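You operate a simulated robot arm through the tools that you are given. There is no shell and no other tool. Be economical: measure what you need, move in short steps, check, and stop when the job is done.

You are at the controls of a simulated robot arm. One attempt, no reset.

TASK
Key the job card's addresses for lamps one and four, then go back to lamp two.
Fine: Lamps two and three keep their addresses; faders stay.

Only the result counts: the job must be done as asked and must still hold three seconds after the hand-in. Knocking over, shifting, dropping, spilling or breaking anything else fails it.

THE ROBOT
A 6-joint arm with a two-finger parallel gripper, fixed in place. Base frame: the origin is at the foot of the arm, x ahead of it, y to its left, z up; the work surface is at about z = 84. Units: cm, rad, N and s.
With the tool pointing down near the work surface it reaches from about 26 to 68 cm from the base axis. Its first joint turns from -1.152 to 1.152 rad. Payload 2.9 kg.
The TCP is the grasp point between the finger pads, 3 cm short of the fingertips. In the tool frame z runs along the fingers and y along their closing line. Largest opening 11 cm; finger width 2, thickness 1; the body of the gripper, 4.8 by 11.2 cm, starts 5.5 cm behind the TCP.
Orientation is told as [roll, pitch, yaw] about the base's x, y, z axes, in that order, counted from this pose: with the fingers straight down and closing along the base's y, the tool's x points along the base's -x, its y along +y and its z along -z.

THE INTERFACE
- The arm moves only by the tool arm_command. Its argument "steps" is a list of rows, each an object (a shift or turn left out is 0, a gripper value left out holds the last) with "offset": the shift along the tool's x, y, z in cm, a list of three; "dr": the turn, a rotation vector about the tool's x, y, z in rad, a list of three; "grip": the finger opening in cm, from 0 to 11. In form: [{"offset": [x, y, z], "dr": [rx, ry, rz], "grip": grip}, ...]. A call has 1 to 8 rows; each row shifts and turns the commanded pose from where the row before left it, along the tool's axes as they then stand. Rows are played at 5 a second. More than 5 cm and 0.15 rad between two rows, or a gripper value outside its range, and nothing of the call is played. Where a pose cannot be reached the arm comes as near as it can. A force on the tool above 40 N (or 10 N above the force at the start of the call, whichever is more), or a blocked arm, ends the call early, and 0.2 s more pass. Each finger travels about 10.8 cm/s and halts on what it meets, pressing with about 42 N; the grip force reading is that of the motor and also rises with nothing between the fingers. The clock runs only during rows and for 0.2 s after the last one: add rows that do not move to give the fingers time. It gives the time, the measured TCP pose, the force on the tool (base axes), the opening and the grip force at its end, in the units of the frame above (readings bear some noise).
- Cameras (640 x 400 px; columns grow to the right, rows downward): "scene" is fixed at [5.05, 41.22, 139.28]; the picture's right is [-0.94, -0.33, 0.00], its down [-0.16, 0.46, -0.87] and it looks along [0.29, -0.82, -0.49] (base axes); focal length 334 px, centre (320, 200). "wrist" rides on the gripper at [7.2, 1.7, -10.3] in the tool frame; the picture's right is [-0.23, 0.97, 0.00], its down [-0.76, -0.18, -0.62] and it looks along [-0.61, -0.14, 0.78] (tool axes); focal length 222 px, centre (320, 200). There is no depth. A picture from a camera that has moved, and an enlarged one, comes with that camera's place and axes in the base frame and with its lens.
- get_image(camera): a new picture of that camera. It takes no simulated time.
- inspect(camera, box): a new picture of the part [left, top, right, bottom] of that camera's present view, enlarged. It takes no simulated time.
- close_job(): hands the job in; it is judged then, once.

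Go step by step. Nothing tells you positions but the pictures and the camera data: compare them with the known pose of the tool, close in by small moves and look again before you grip or let go. The budget is 120 turns and 64 pictures, counting those below and the enlarged ones. Unless the task says otherwise, let go and move clear before handing in, and close with one line.

The tools are called after "Request:" as a command line: name --argument value ..., lists and objects as JSON in quotes. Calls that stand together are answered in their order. arm_command: Moves the arm, as the interface text tells. Its arguments: {"type":"object","properties":{"steps":{"type":"array"}},"required":["steps"]} The other tools are called the same way: get_image (camera) takes a picture; inspect (camera, box) takes an enlarged picture of a part of a camera's view; close_job () hands the job in.

At the start:

```text
clock: 0.0
position: [48.26, -17.76, 104.94]
tcp_rot: [0.001, -0.002, 0.001]
contact_force: [0.7, -0.5, -0.3]
opening: 10.99
gripper_force: 0.0
```

scene: 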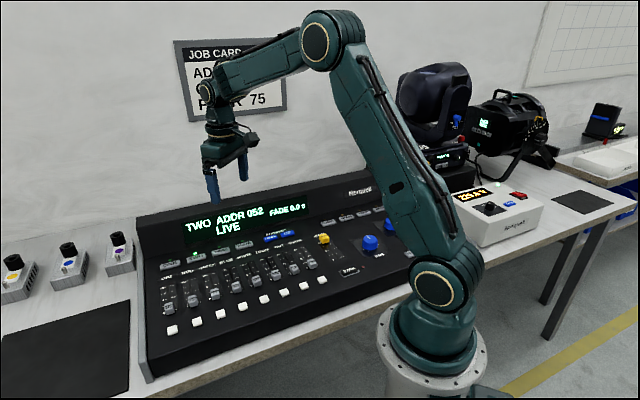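
wrist: 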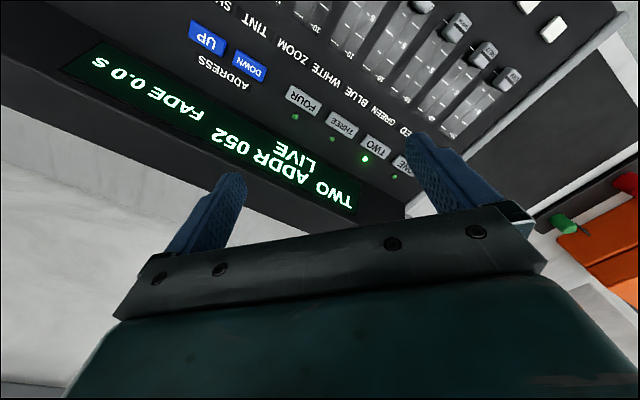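

The console shows lamp TWO at address 052, with the select buttons ONE to FOUR and the UP/DOWN address keys below the display. The arm hides part of the job card, so I'll enlarge both first.

Request:
inspect --camera "scene" --box '[165, 30, 325, 130]'

Request:
inspect --camera "scene" --box '[130, 180, 450, 380]'

Request:
inspect --camera "wrist" --box '[60, 0, 540, 300]'

```text
4.00 times, centred on (245, 80) of scene
camera zoom: at [5.05, 41.22, 139.28], right [-0.94, -0.33, 0.0], down [-0.16, 0.46, -0.87], along [0.29, -0.82, -0.49], focal length 1336 px, centre (620, 680)
```

zoom: 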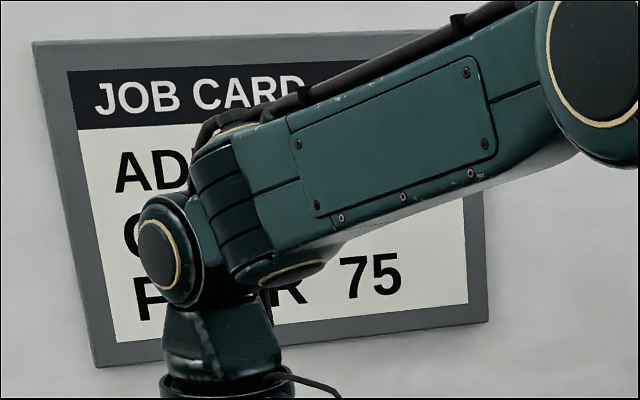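

```text
2.00 times, centred on (290, 280) of scene
camera zoom: at [5.05, 41.22, 139.28], right [-0.94, -0.33, 0.0], down [-0.16, 0.46, -0.87], along [0.29, -0.82, -0.49], focal length 668 px, centre (380, 40)
```

zoom: 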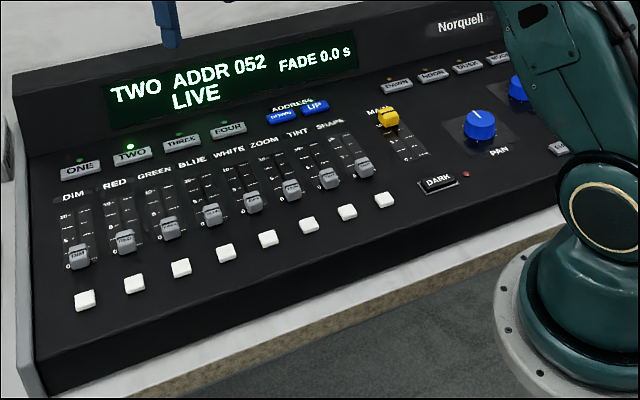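

```text
1.33 times, centred on (300, 150) of wrist
camera zoom: at [40.95, -16.27, 115.23], right [0.23, 0.97, 0.0], down [0.76, -0.18, 0.62], along [0.61, -0.14, -0.78], focal length 296 px, centre (347, 267)
```

zoom: 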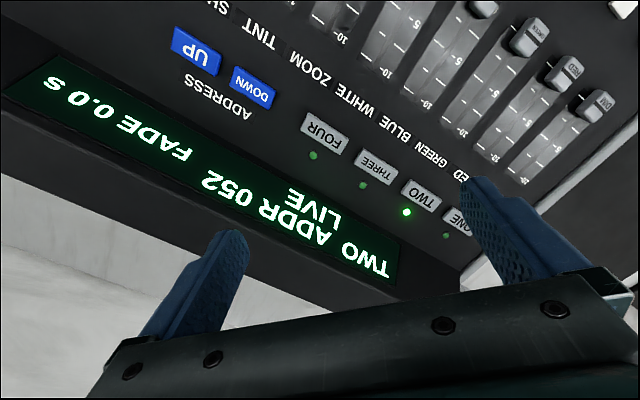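

From both cameras, the ONE key comes out near (61.6, -7, 84) and UP near (39.5, -28.7, 85), so the console rows run at 45° in the base frame. I'll close the fingers, turn the tool in line with the console and hover above UP, which may also uncover the card.

Request:
arm_command --steps '[{"dr": [0, 0, 0.131], "grip": 0}, {"dr": [0, 0, 0.131]}, {"dr": [0, 0, 0.131]}, {"dr": [0, 0, 0.131]}, {"dr": [0, 0, 0.131]}, {"dr": [0, 0, 0.13]}]'

Request:
arm_command --steps '[{"offset": [0, -3.5, 2]}, {"offset": [0, -3.5, 2]}, {"offset": [0, -3.5, 2]}, {"offset": [-1.0, -3.4, 1]}, {}]'

Request:
get_image --camera "scene"

Request:
get_image --camera "wrist"

```text
clock: 1.4
position: [48.16, -17.9, 104.96]
tcp_rot: [0.0, 0.002, -0.787]
contact_force: [0.2, 0.5, -0.8]
opening: 0.02
gripper_force: 38.4
```

```text
clock: 2.6
position: [39.14, -28.39, 98.13]
tcp_rot: [0.001, -0.001, -0.785]
contact_force: [0.3, 0.0, 0.5]
opening: 0.0
gripper_force: 37.5
```

```text
58 pictures are left
```

scene: 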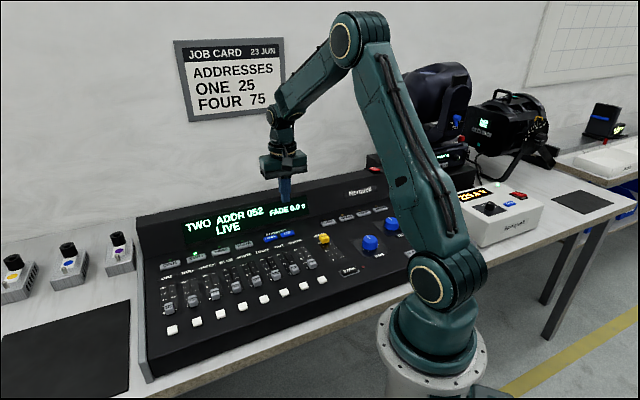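

```text
57 pictures are left
camera wrist: at [35.27, -22.09, 108.47], right [0.85, 0.53, 0.0], down [0.41, -0.66, 0.62], along [0.33, -0.53, -0.78], focal length 222 px, centre (320, 200)
```

wrist: 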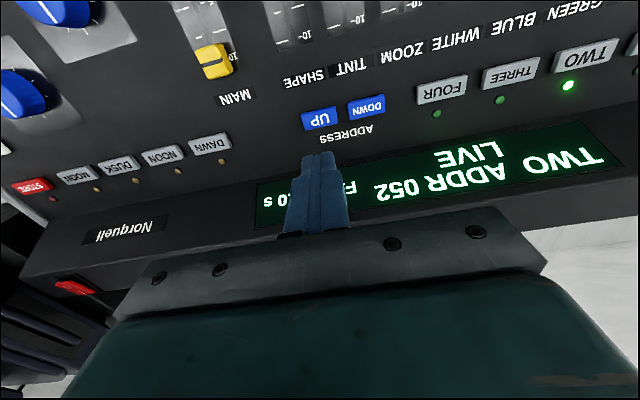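

The card reads ONE 25 and FOUR 75, and the keys sit in one row about 6 cm apart: ONE (61.1, -7.3), TWO (56.8, -11.6), THREE (52.4, -15.9), FOUR (48.1, -20.2), DOWN (42.9, -25.3), UP (39.4, -28.7). I'll travel along the row to ONE and check from there.

Request:
arm_command --steps '[{"offset": [-0.3, 4.35, 0]}, {"offset": [-0.2, 4.35, 0]}, {"offset": [0, 4.35, 0]}, {"offset": [0, 4.35, 0]}, {"offset": [0, 4.35, 0]}, {"offset": [0, 4.35, 1]}, {"offset": [0, 4.3, 2]}, {}]'

Request:
get_image --camera "wrist"

Request:
inspect --camera "scene" --box '[130, 180, 370, 330]'

Request:
inspect --camera "scene" --box '[165, 30, 325, 130]'

```text
clock: 4.4
position: [60.96, -6.93, 95.09]
tcp_rot: [0.0, 0.001, -0.785]
contact_force: [-0.2, -0.9, -0.2]
opening: 0.0
gripper_force: 38.0
```

```text
56 pictures are left
camera wrist: at [57.08, -0.83, 105.43], right [0.85, 0.53, 0.0], down [0.41, -0.66, 0.62], along [0.33, -0.53, -0.78], focal length 222 px, centre (320, 200)
```

wrist: 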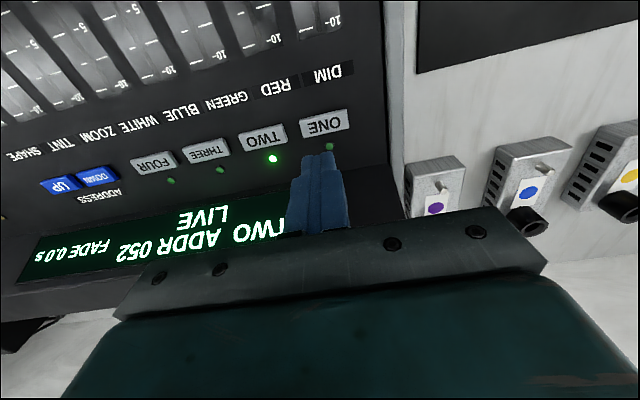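

```text
2.67 times, centred on (250, 255) of scene
camera zoom: at [5.05, 41.23, 139.28], right [-0.94, -0.33, 0.0], down [-0.16, 0.46, -0.87], along [0.29, -0.82, -0.49], focal length 891 px, centre (507, 53)
```

zoom: 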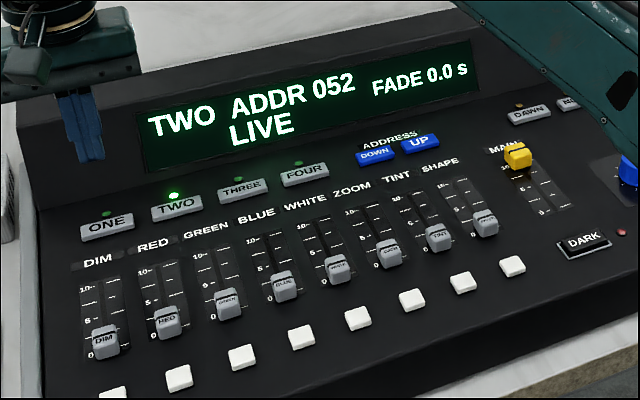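

```text
4.00 times, centred on (245, 80) of scene
camera zoom: at [5.05, 41.23, 139.28], right [-0.94, -0.33, 0.0], down [-0.16, 0.46, -0.87], along [0.29, -0.82, -0.49], focal length 1336 px, centre (620, 680)
```

zoom: 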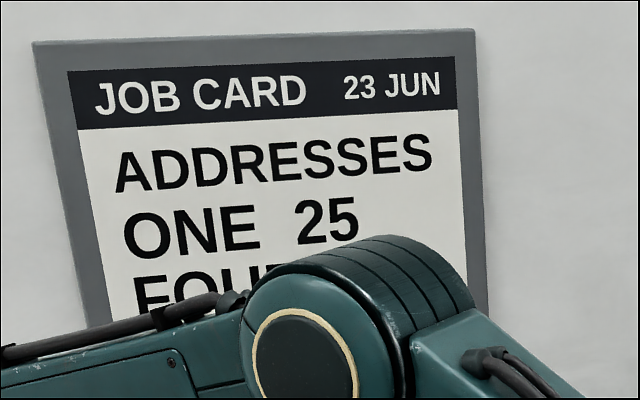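

ONE lies almost directly under the fingertips, about 7 cm below. I'll shift 0.3 cm along the row, descend and look.

Request:
arm_command --steps '[{"offset": [0, 0.3, 2]}, {"offset": [0, 0, 2]}, {"offset": [0, 0, 1]}, {}]'

Request:
inspect --camera "wrist" --box '[200, 60, 440, 210]'

Request:
inspect --camera "scene" --box '[130, 200, 250, 275]'

```text
clock: 5.4
position: [61.19, -6.88, 90.1]
tcp_rot: [0.0, 0.0, -0.786]
contact_force: [0.2, 0.9, 1.0]
opening: 0.01
gripper_force: 38.3
```

```text
2.67 times, centred on (320, 135) of wrist
camera zoom: at [57.27, -0.79, 100.32], right [0.85, 0.53, 0.0], down [0.41, -0.66, 0.62], along [0.33, -0.53, -0.78], focal length 592 px, centre (320, 373)
```

zoom: 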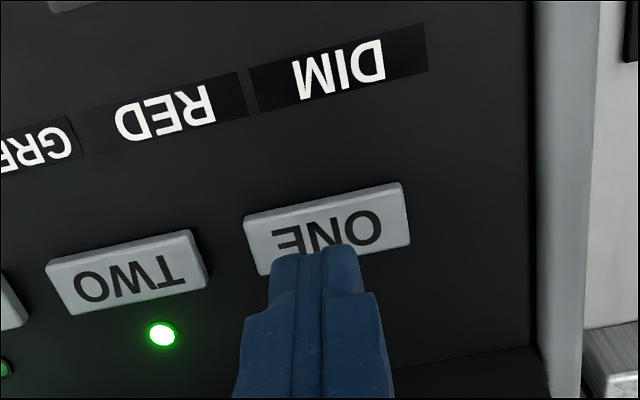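

```text
5.33 times, centred on (190, 238) of scene
camera zoom: at [5.05, 41.23, 139.28], right [-0.94, -0.33, 0.0], down [-0.16, 0.46, -0.87], along [0.29, -0.82, -0.49], focal length 1782 px, centre (1013, 0)
```

zoom: 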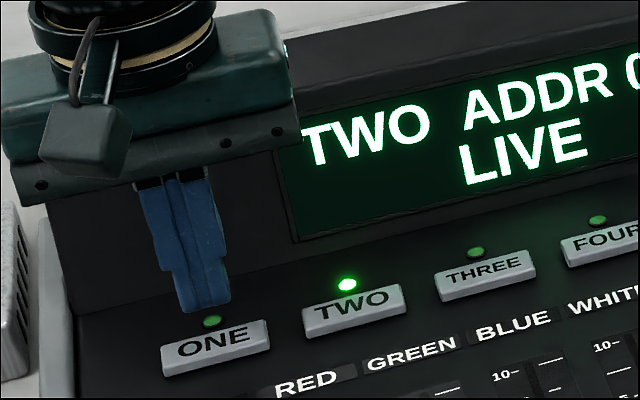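

The tips are about 2–3 cm above the middle of ONE. I'll press down in small steps, watching the force.

Request:
arm_command --steps '[{"offset": [0, 0.1, 0.6]}, {"offset": [0, 0, 0.4]}, {"offset": [0, 0, 0.3]}, {"offset": [0, 0, 0.2]}]'

Request:
inspect --camera "scene" --box '[130, 190, 322, 310]'

Request:
inspect --camera "wrist" --box '[200, 60, 440, 210]'

```text
clock: 6.4
position: [61.16, -6.94, 88.47]
tcp_rot: [0.0, 0.0, -0.785]
contact_force: [0.9, 0.8, -0.3]
opening: 0.02
gripper_force: 37.6
```

```text
3.33 times, centred on (226, 250) of scene
camera zoom: at [5.05, 41.23, 139.28], right [-0.94, -0.33, 0.0], down [-0.16, 0.46, -0.87], along [0.29, -0.82, -0.49], focal length 1114 px, centre (633, 33)
```

zoom: 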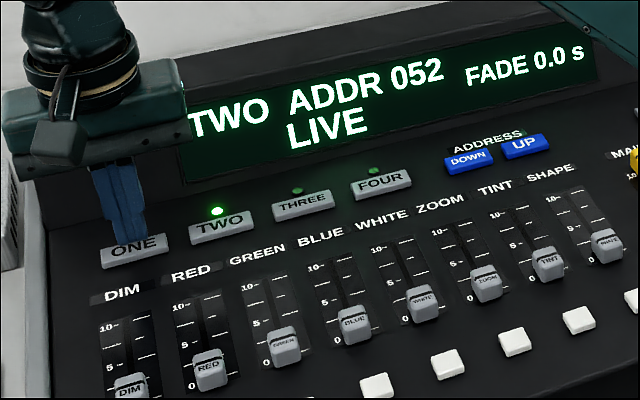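

```text
2.67 times, centred on (320, 135) of wrist
camera zoom: at [57.3, -0.74, 98.76], right [0.85, 0.53, 0.0], down [0.41, -0.66, 0.62], along [0.33, -0.53, -0.78], focal length 592 px, centre (320, 373)
```

zoom: 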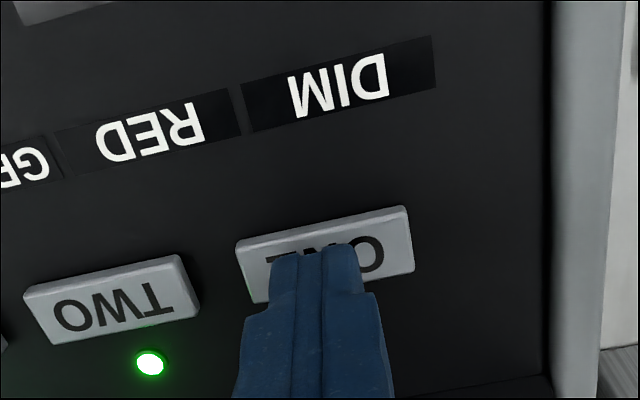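

The tips are just above ONE and well placed. I'll go on down in 0.2 cm steps.

Request:
arm_command --steps '[{"offset": [0, 0.15, 0.2]}, {"offset": [0, 0, 0.2]}, {"offset": [0, 0, 0.2]}]'

Request:
inspect --camera "scene" --box '[130, 190, 322, 310]'

```text
clock: 7.2
position: [61.24, -6.91, 87.97]
tcp_rot: [-0.001, -0.001, -0.784]
contact_force: [-0.1, 0.2, 0.1]
opening: 0.02
gripper_force: 37.8
```

```text
3.33 times, centred on (226, 250) of scene
camera zoom: at [5.05, 41.23, 139.28], right [-0.94, -0.33, 0.0], down [-0.16, 0.46, -0.87], along [0.29, -0.82, -0.49], focal length 1114 px, centre (633, 33)
```

zoom: 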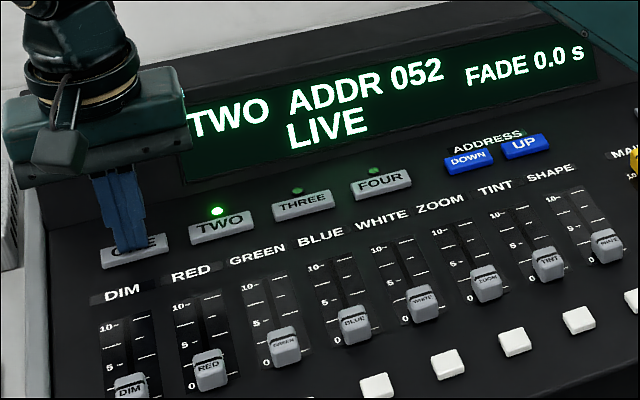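

Request:
arm_command --steps '[{"offset": [0, 0, 0.15]}, {"offset": [0, 0, 0.15]}, {"offset": [0, 0, 0.15]}]'

Request:
inspect --camera "scene" --box '[130, 190, 322, 310]'

```text
clock: 8.0
position: [61.27, -6.9, 87.31]
tcp_rot: [0.0, -0.001, -0.786]
contact_force: [1.4, -1.1, 2.4]
opening: 0.0
gripper_force: 37.8
```

```text
3.33 times, centred on (226, 250) of scene
camera zoom: at [5.05, 41.22, 139.28], right [-0.94, -0.33, 0.0], down [-0.16, 0.46, -0.87], along [0.29, -0.82, -0.49], focal length 1114 px, centre (633, 33)
```

zoom: 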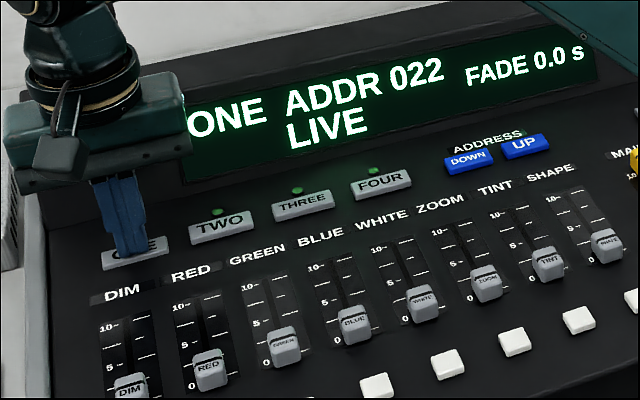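

ONE is selected at address 022, with contact at a TCP height of about 87.4. It needs three presses of UP, so I'll rise and travel along the row to UP.

Request:
arm_command --steps '[{"offset": [0, 0, -4]}, {"offset": [0, -4.41, -2]}, {"offset": [0, -4.41, 0]}, {"offset": [0, -4.41, 0]}, {"offset": [0, -4.41, 0]}, {"offset": [0, -4.41, 0]}, {"offset": [0, -4.41, 0]}, {"offset": [0, -4.41, 0]}]'

Request:
arm_command --steps '[{"offset": [0, 0, 2]}, {"offset": [0, 0, 1.2]}, {"offset": [0, 0, 0.8]}, {}]'

Request:
inspect --camera "wrist" --box '[200, 60, 440, 210]'

Request:
inspect --camera "scene" --box '[170, 180, 362, 300]'

```text
clock: 9.8
position: [39.36, -28.81, 93.45]
tcp_rot: [0.0, 0.002, -0.785]
contact_force: [0.2, 0.3, -0.6]
opening: 0.0
gripper_force: 37.6
```

```text
clock: 10.8
position: [39.35, -28.78, 89.4]
tcp_rot: [-0.002, 0.0, -0.786]
contact_force: [-0.7, -0.4, 0.7]
opening: 0.0
gripper_force: 38.2
```

```text
2.67 times, centred on (320, 135) of wrist
camera zoom: at [35.51, -22.51, 99.65], right [0.85, 0.53, 0.0], down [0.41, -0.66, 0.62], along [0.33, -0.53, -0.78], focal length 592 px, centre (320, 373)
```

zoom: 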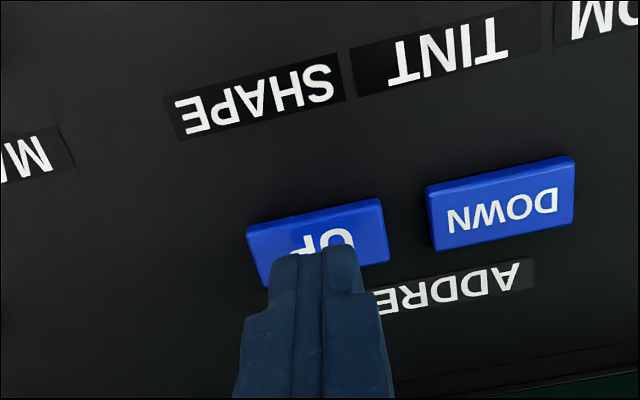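

```text
3.33 times, centred on (266, 240) of scene
camera zoom: at [5.05, 41.22, 139.28], right [-0.94, -0.33, 0.0], down [-0.16, 0.46, -0.87], along [0.29, -0.82, -0.49], focal length 1114 px, centre (500, 67)
```

zoom: 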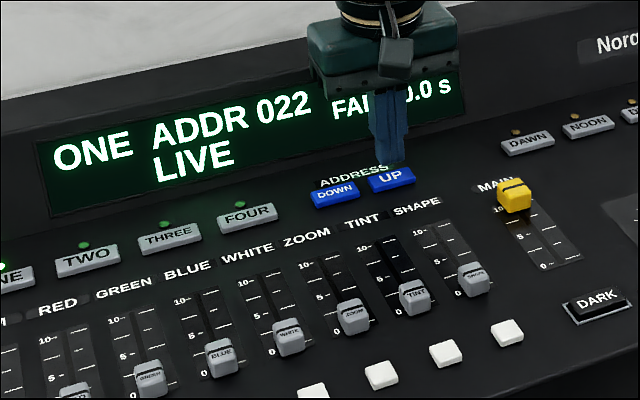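

UP is right under the tips. I'll make one quick dip with an immediate lift, so that a held key can't repeat, then read the display.

Request:
arm_command --steps '[{"offset": [0, 0, 1.0]}, {"offset": [0, 0, 0.5]}, {}, {"offset": [0, 0, 0.55]}, {"offset": [0, 0, -0.9]}, {}]'

Request:
inspect --camera "scene" --box '[170, 180, 362, 300]'

```text
clock: 12.2
position: [39.46, -28.62, 88.18]
tcp_rot: [0.0, 0.001, -0.786]
contact_force: [0.3, 0.0, 0.4]
opening: 0.01
gripper_force: 37.4
```

```text
3.33 times, centred on (266, 240) of scene
camera zoom: at [5.05, 41.23, 139.28], right [-0.94, -0.33, 0.0], down [-0.16, 0.46, -0.87], along [0.29, -0.82, -0.49], focal length 1114 px, centre (500, 67)
```

zoom: 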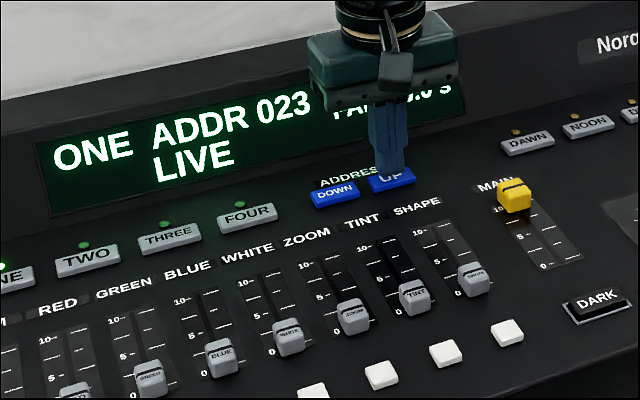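

One dip took the address to 023, and I'm now about 0.9 cm above the press depth. I'll make two more identical dips.

Request:
arm_command --steps '[{"offset": [0, 0, 0.35]}, {"offset": [0, 0, 0.55]}, {"offset": [0, 0, -0.9]}, {}, {"offset": [0, 0, 0.35]}, {"offset": [0, 0, 0.55]}, {"offset": [0, 0, -0.9]}, {}]'

Request:
inspect --camera "scene" --box '[170, 180, 362, 300]'

```text
clock: 14.0
position: [39.48, -28.68, 88.25]
tcp_rot: [-0.001, 0.001, -0.786]
contact_force: [-0.1, -0.2, 0.1]
opening: 0.0
gripper_force: 37.6
```

```text
3.33 times, centred on (266, 240) of scene
camera zoom: at [5.05, 41.23, 139.28], right [-0.94, -0.33, 0.0], down [-0.16, 0.46, -0.87], along [0.29, -0.82, -0.49], focal length 1114 px, centre (500, 67)
```

zoom: 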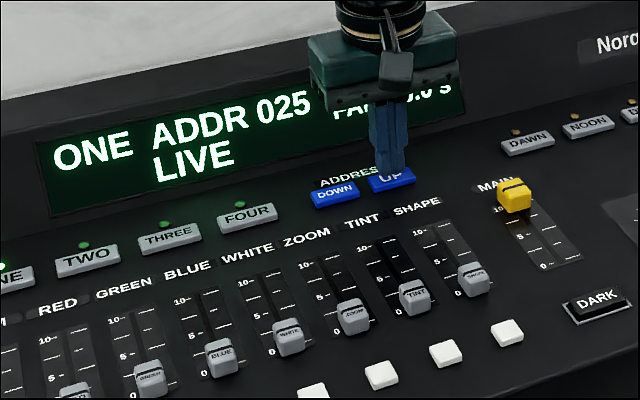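

Lamp one now reads 025. Next I'll rise and move 12.1 cm along the row to FOUR.

Request:
arm_command --steps '[{"offset": [0, 0, -3]}, {"offset": [0, 4.1, -1]}, {"offset": [0, 4, 0]}, {"offset": [0, 4, 0]}, {"offset": [0, 0, 2]}, {"offset": [0, 0, 1.2]}, {}]'

Request:
inspect --camera "wrist" --box '[200, 60, 440, 210]'

```text
clock: 15.6
position: [48.11, -20.01, 89.16]
tcp_rot: [-0.001, 0.0, -0.787]
contact_force: [-0.5, -0.4, -0.2]
opening: 0.0
gripper_force: 37.1
```

```text
2.67 times, centred on (320, 135) of wrist
camera zoom: at [44.13, -13.81, 99.27], right [0.85, 0.53, 0.0], down [0.41, -0.66, 0.62], along [0.33, -0.53, -0.78], focal length 592 px, centre (320, 373)
```

zoom: 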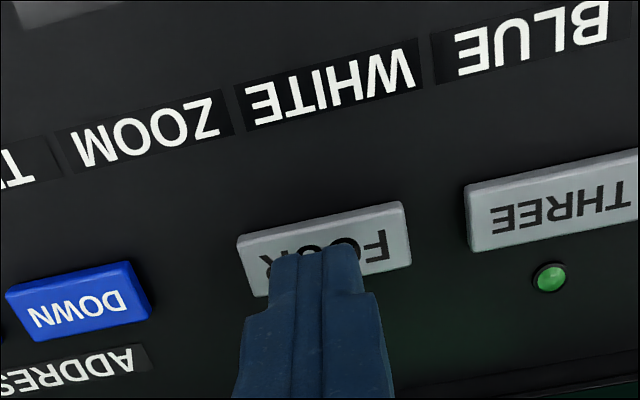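

The tips are centred over FOUR. I'll dip to the press depth and lift.

Request:
arm_command --steps '[{"offset": [0, 0, 0.9]}, {"offset": [0, 0, 0.4]}, {"offset": [0, 0, 0.5]}, {"offset": [0, 0, -0.9]}, {}]'

Request:
inspect --camera "scene" --box '[170, 180, 362, 300]'

```text
clock: 16.8
position: [48.04, -20.28, 88.23]
tcp_rot: [0.0, -0.001, -0.785]
contact_force: [-1.0, 0.4, 0.3]
opening: 0.01
gripper_force: 37.6
```

```text
3.33 times, centred on (266, 240) of scene
camera zoom: at [5.05, 41.22, 139.28], right [-0.94, -0.33, 0.0], down [-0.16, 0.46, -0.87], along [0.29, -0.82, -0.49], focal length 1114 px, centre (500, 67)
```

zoom: 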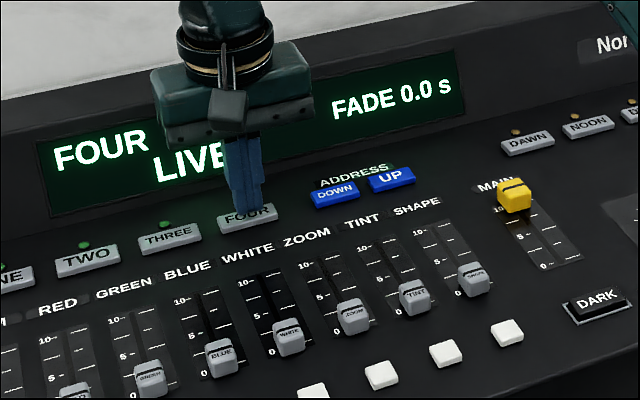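

FOUR is selected, but the gripper hides its address. I'll rise and go to UP, from where the display is readable.

Request:
arm_command --steps '[{"offset": [0, 0, -3]}, {"offset": [0, -4.1, -1]}, {"offset": [0, -4, 0]}, {"offset": [0, -4, 0]}, {"offset": [0, 0, 2]}, {"offset": [0, 0, 1.2]}, {}]'

Request:
inspect --camera "scene" --box '[170, 180, 362, 300]'

```text
clock: 18.4
position: [39.44, -28.78, 89.01]
tcp_rot: [-0.001, 0.0, -0.785]
contact_force: [0.3, -0.9, -0.6]
opening: 0.0
gripper_force: 37.5
```

```text
3.33 times, centred on (266, 240) of scene
camera zoom: at [5.05, 41.22, 139.28], right [-0.94, -0.33, 0.0], down [-0.16, 0.46, -0.87], along [0.29, -0.82, -0.49], focal length 1114 px, centre (500, 67)
```

zoom: 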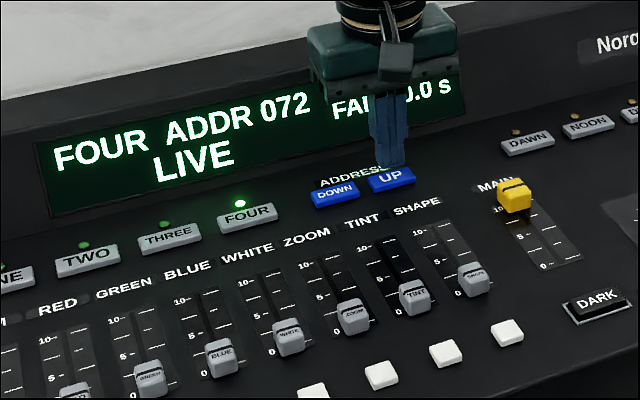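

Lamp four is at 072, so it needs three UP presses. I'll do the first two dips, with the hover at 88.2 in between.

Request:
arm_command --steps '[{"offset": [0, 0, 1.1]}, {"offset": [0, 0, 0.55]}, {"offset": [0, 0, -0.9]}, {}, {"offset": [0, 0, 0.35]}, {"offset": [0, 0, 0.55]}, {"offset": [0, 0, -0.9]}, {}]'

Request:
inspect --camera "scene" --box '[170, 180, 362, 300]'

```text
clock: 20.2
position: [39.53, -28.8, 88.31]
tcp_rot: [0.001, 0.002, -0.786]
contact_force: [-0.1, 0.1, 0.9]
opening: 0.01
gripper_force: 37.5
```

```text
3.33 times, centred on (266, 240) of scene
camera zoom: at [5.05, 41.23, 139.28], right [-0.94, -0.33, 0.0], down [-0.16, 0.46, -0.87], along [0.29, -0.82, -0.49], focal length 1114 px, centre (500, 67)
```

zoom: 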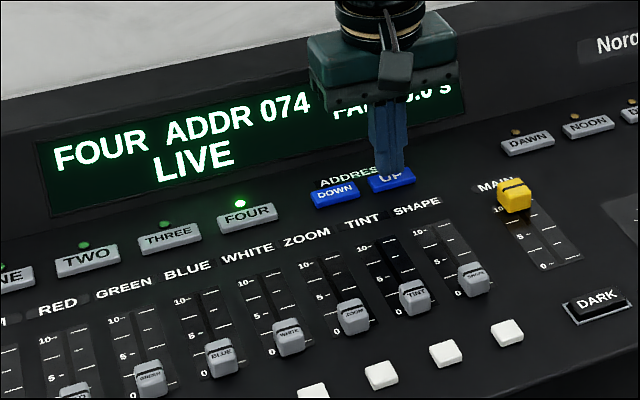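

It reads 074, so one more press is needed.

Request:
arm_command --steps '[{"offset": [0, 0, 0.35]}, {"offset": [0, 0, 0.55]}, {"offset": [0, 0, -0.9]}, {}]'

Request:
inspect --camera "scene" --box '[170, 180, 362, 300]'

```text
clock: 21.2
position: [39.3, -28.74, 88.1]
tcp_rot: [0.0, -0.001, -0.785]
contact_force: [-0.2, -1.0, 0.0]
opening: 0.0
gripper_force: 38.3
```

```text
3.33 times, centred on (266, 240) of scene
camera zoom: at [5.05, 41.23, 139.28], right [-0.94, -0.33, 0.0], down [-0.16, 0.46, -0.87], along [0.29, -0.82, -0.49], focal length 1114 px, centre (500, 67)
```

zoom: 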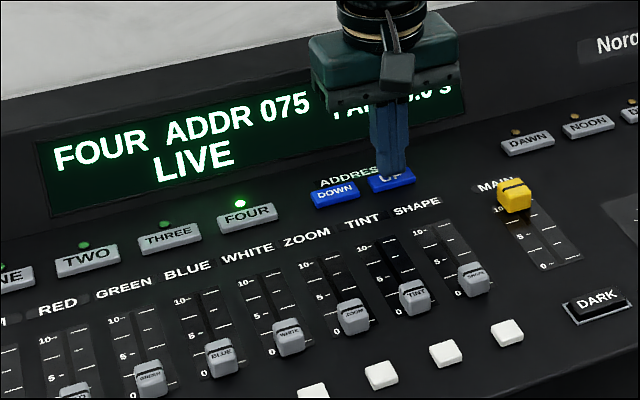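

Lamp four reads 075. Now I'll rise and move 24.5 cm along the row to TWO.

Request:
arm_command --steps '[{"offset": [0, 0, -4]}, {"offset": [0, 4.1, 0]}, {"offset": [0, 4.1, 0]}, {"offset": [0, 4.1, 0]}, {"offset": [0, 4.1, 0]}, {"offset": [0, 4.05, 0]}, {"offset": [0, 4.05, 0]}, {"offset": [0, 0, 2.8]}]'

Request:
inspect --camera "wrist" --box '[200, 60, 440, 210]'

```text
clock: 23.0
position: [56.96, -11.39, 89.37]
tcp_rot: [0.001, 0.001, -0.784]
contact_force: [-0.2, -0.3, -0.2]
opening: 0.03
gripper_force: 37.5
```

```text
2.67 times, centred on (320, 135) of wrist
camera zoom: at [53.03, -5.16, 99.64], right [0.85, 0.53, 0.0], down [0.41, -0.66, 0.62], along [0.33, -0.53, -0.78], focal length 592 px, centre (320, 373)
```

zoom: 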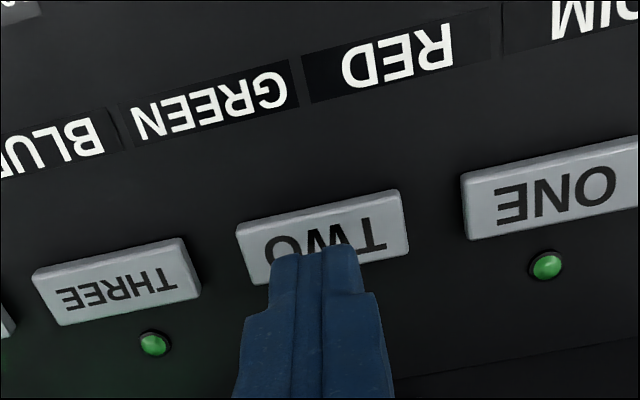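

The tips are centred over TWO. I'll press it, then lift well clear.

Request:
arm_command --steps '[{"offset": [0, 0, 1.0]}, {"offset": [0, 0, 0.4]}, {"offset": [0, 0, 0.5]}, {"offset": [0, 0, -0.9]}, {"offset": [0, 0, -4]}, {"offset": [0, 0, -5]}, {"offset": [0, 0, -4]}, {}]'

Request:
inspect --camera "scene" --box '[130, 180, 450, 380]'

```text
clock: 24.8
position: [56.89, -11.45, 101.51]
tcp_rot: [0.0, 0.002, -0.786]
contact_force: [-0.5, 0.1, -1.1]
opening: 0.01
gripper_force: 37.8
```

```text
2.00 times, centred on (290, 280) of scene
camera zoom: at [5.05, 41.23, 139.28], right [-0.94, -0.33, 0.0], down [-0.16, 0.46, -0.87], along [0.29, -0.82, -0.49], focal length 668 px, centre (380, 40)
```

zoom: 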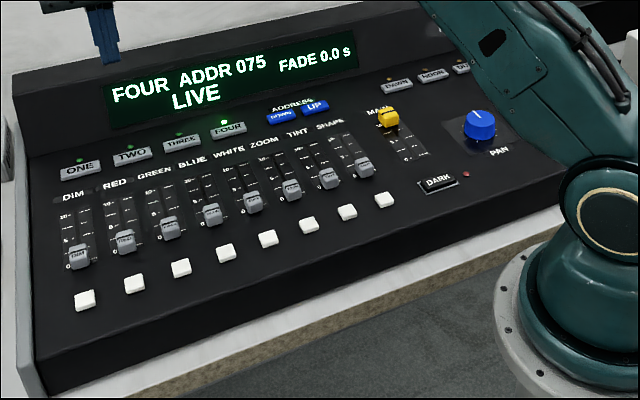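

The display still shows FOUR, so the dip was too shallow. I'll go down again, slightly deeper and slower, and check before lifting.

Request:
arm_command --steps '[{"offset": [0, 0, 5]}, {"offset": [0, 0, 5]}, {"offset": [0, 0, 3]}, {}, {"offset": [0, 0, 0.5]}, {"offset": [0, 0, 0.4]}, {"offset": [0, 0, 0.3]}, {}]'

Request:
inspect --camera "scene" --box '[130, 190, 322, 310]'

```text
clock: 26.6
position: [56.69, -11.44, 87.27]
tcp_rot: [0.0, -0.001, -0.786]
contact_force: [-4.3, 0.4, 9.0]
opening: 0.0
gripper_force: 37.7
```

```text
3.33 times, centred on (226, 250) of scene
camera zoom: at [5.03, 41.23, 139.28], right [-0.94, -0.33, 0.0], down [-0.16, 0.46, -0.87], along [0.29, -0.82, -0.49], focal length 1114 px, centre (633, 33)
```

zoom: 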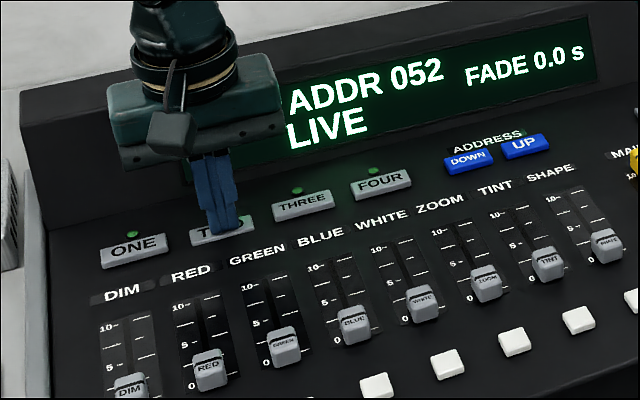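

The address now reads 052, so lamp two is selected. I'll lift clear and check the whole scene.

Request:
arm_command --steps '[{"offset": [0, 0, -2]}, {"offset": [0, 0, -5]}, {"offset": [0, 0, -5]}, {"offset": [0, 0, -3]}, {}]'

Request:
inspect --camera "scene" --box '[130, 180, 450, 380]'

```text
clock: 27.8
position: [56.68, -11.11, 102.06]
tcp_rot: [0.0, -0.001, -0.786]
contact_force: [0.4, 0.0, -0.9]
opening: 0.02
gripper_force: 37.8
```

```text
2.00 times, centred on (290, 280) of scene
camera zoom: at [5.05, 41.23, 139.28], right [-0.94, -0.33, 0.0], down [-0.16, 0.46, -0.87], along [0.29, -0.82, -0.49], focal length 668 px, centre (380, 40)
```

zoom: 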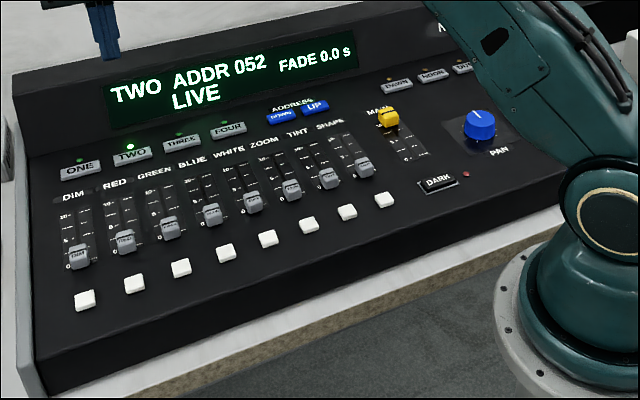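

The display shows TWO at 052, the faders are unmoved and the arm is clear, so I'm handing in.

Request:
close_job

```text
The job is handed in.
```

Lamp one is set to 025 and lamp four to 075 as on the job card, the desk is back on lamp two at 052, lamp three's address and the faders were left alone, and the job is handed in.
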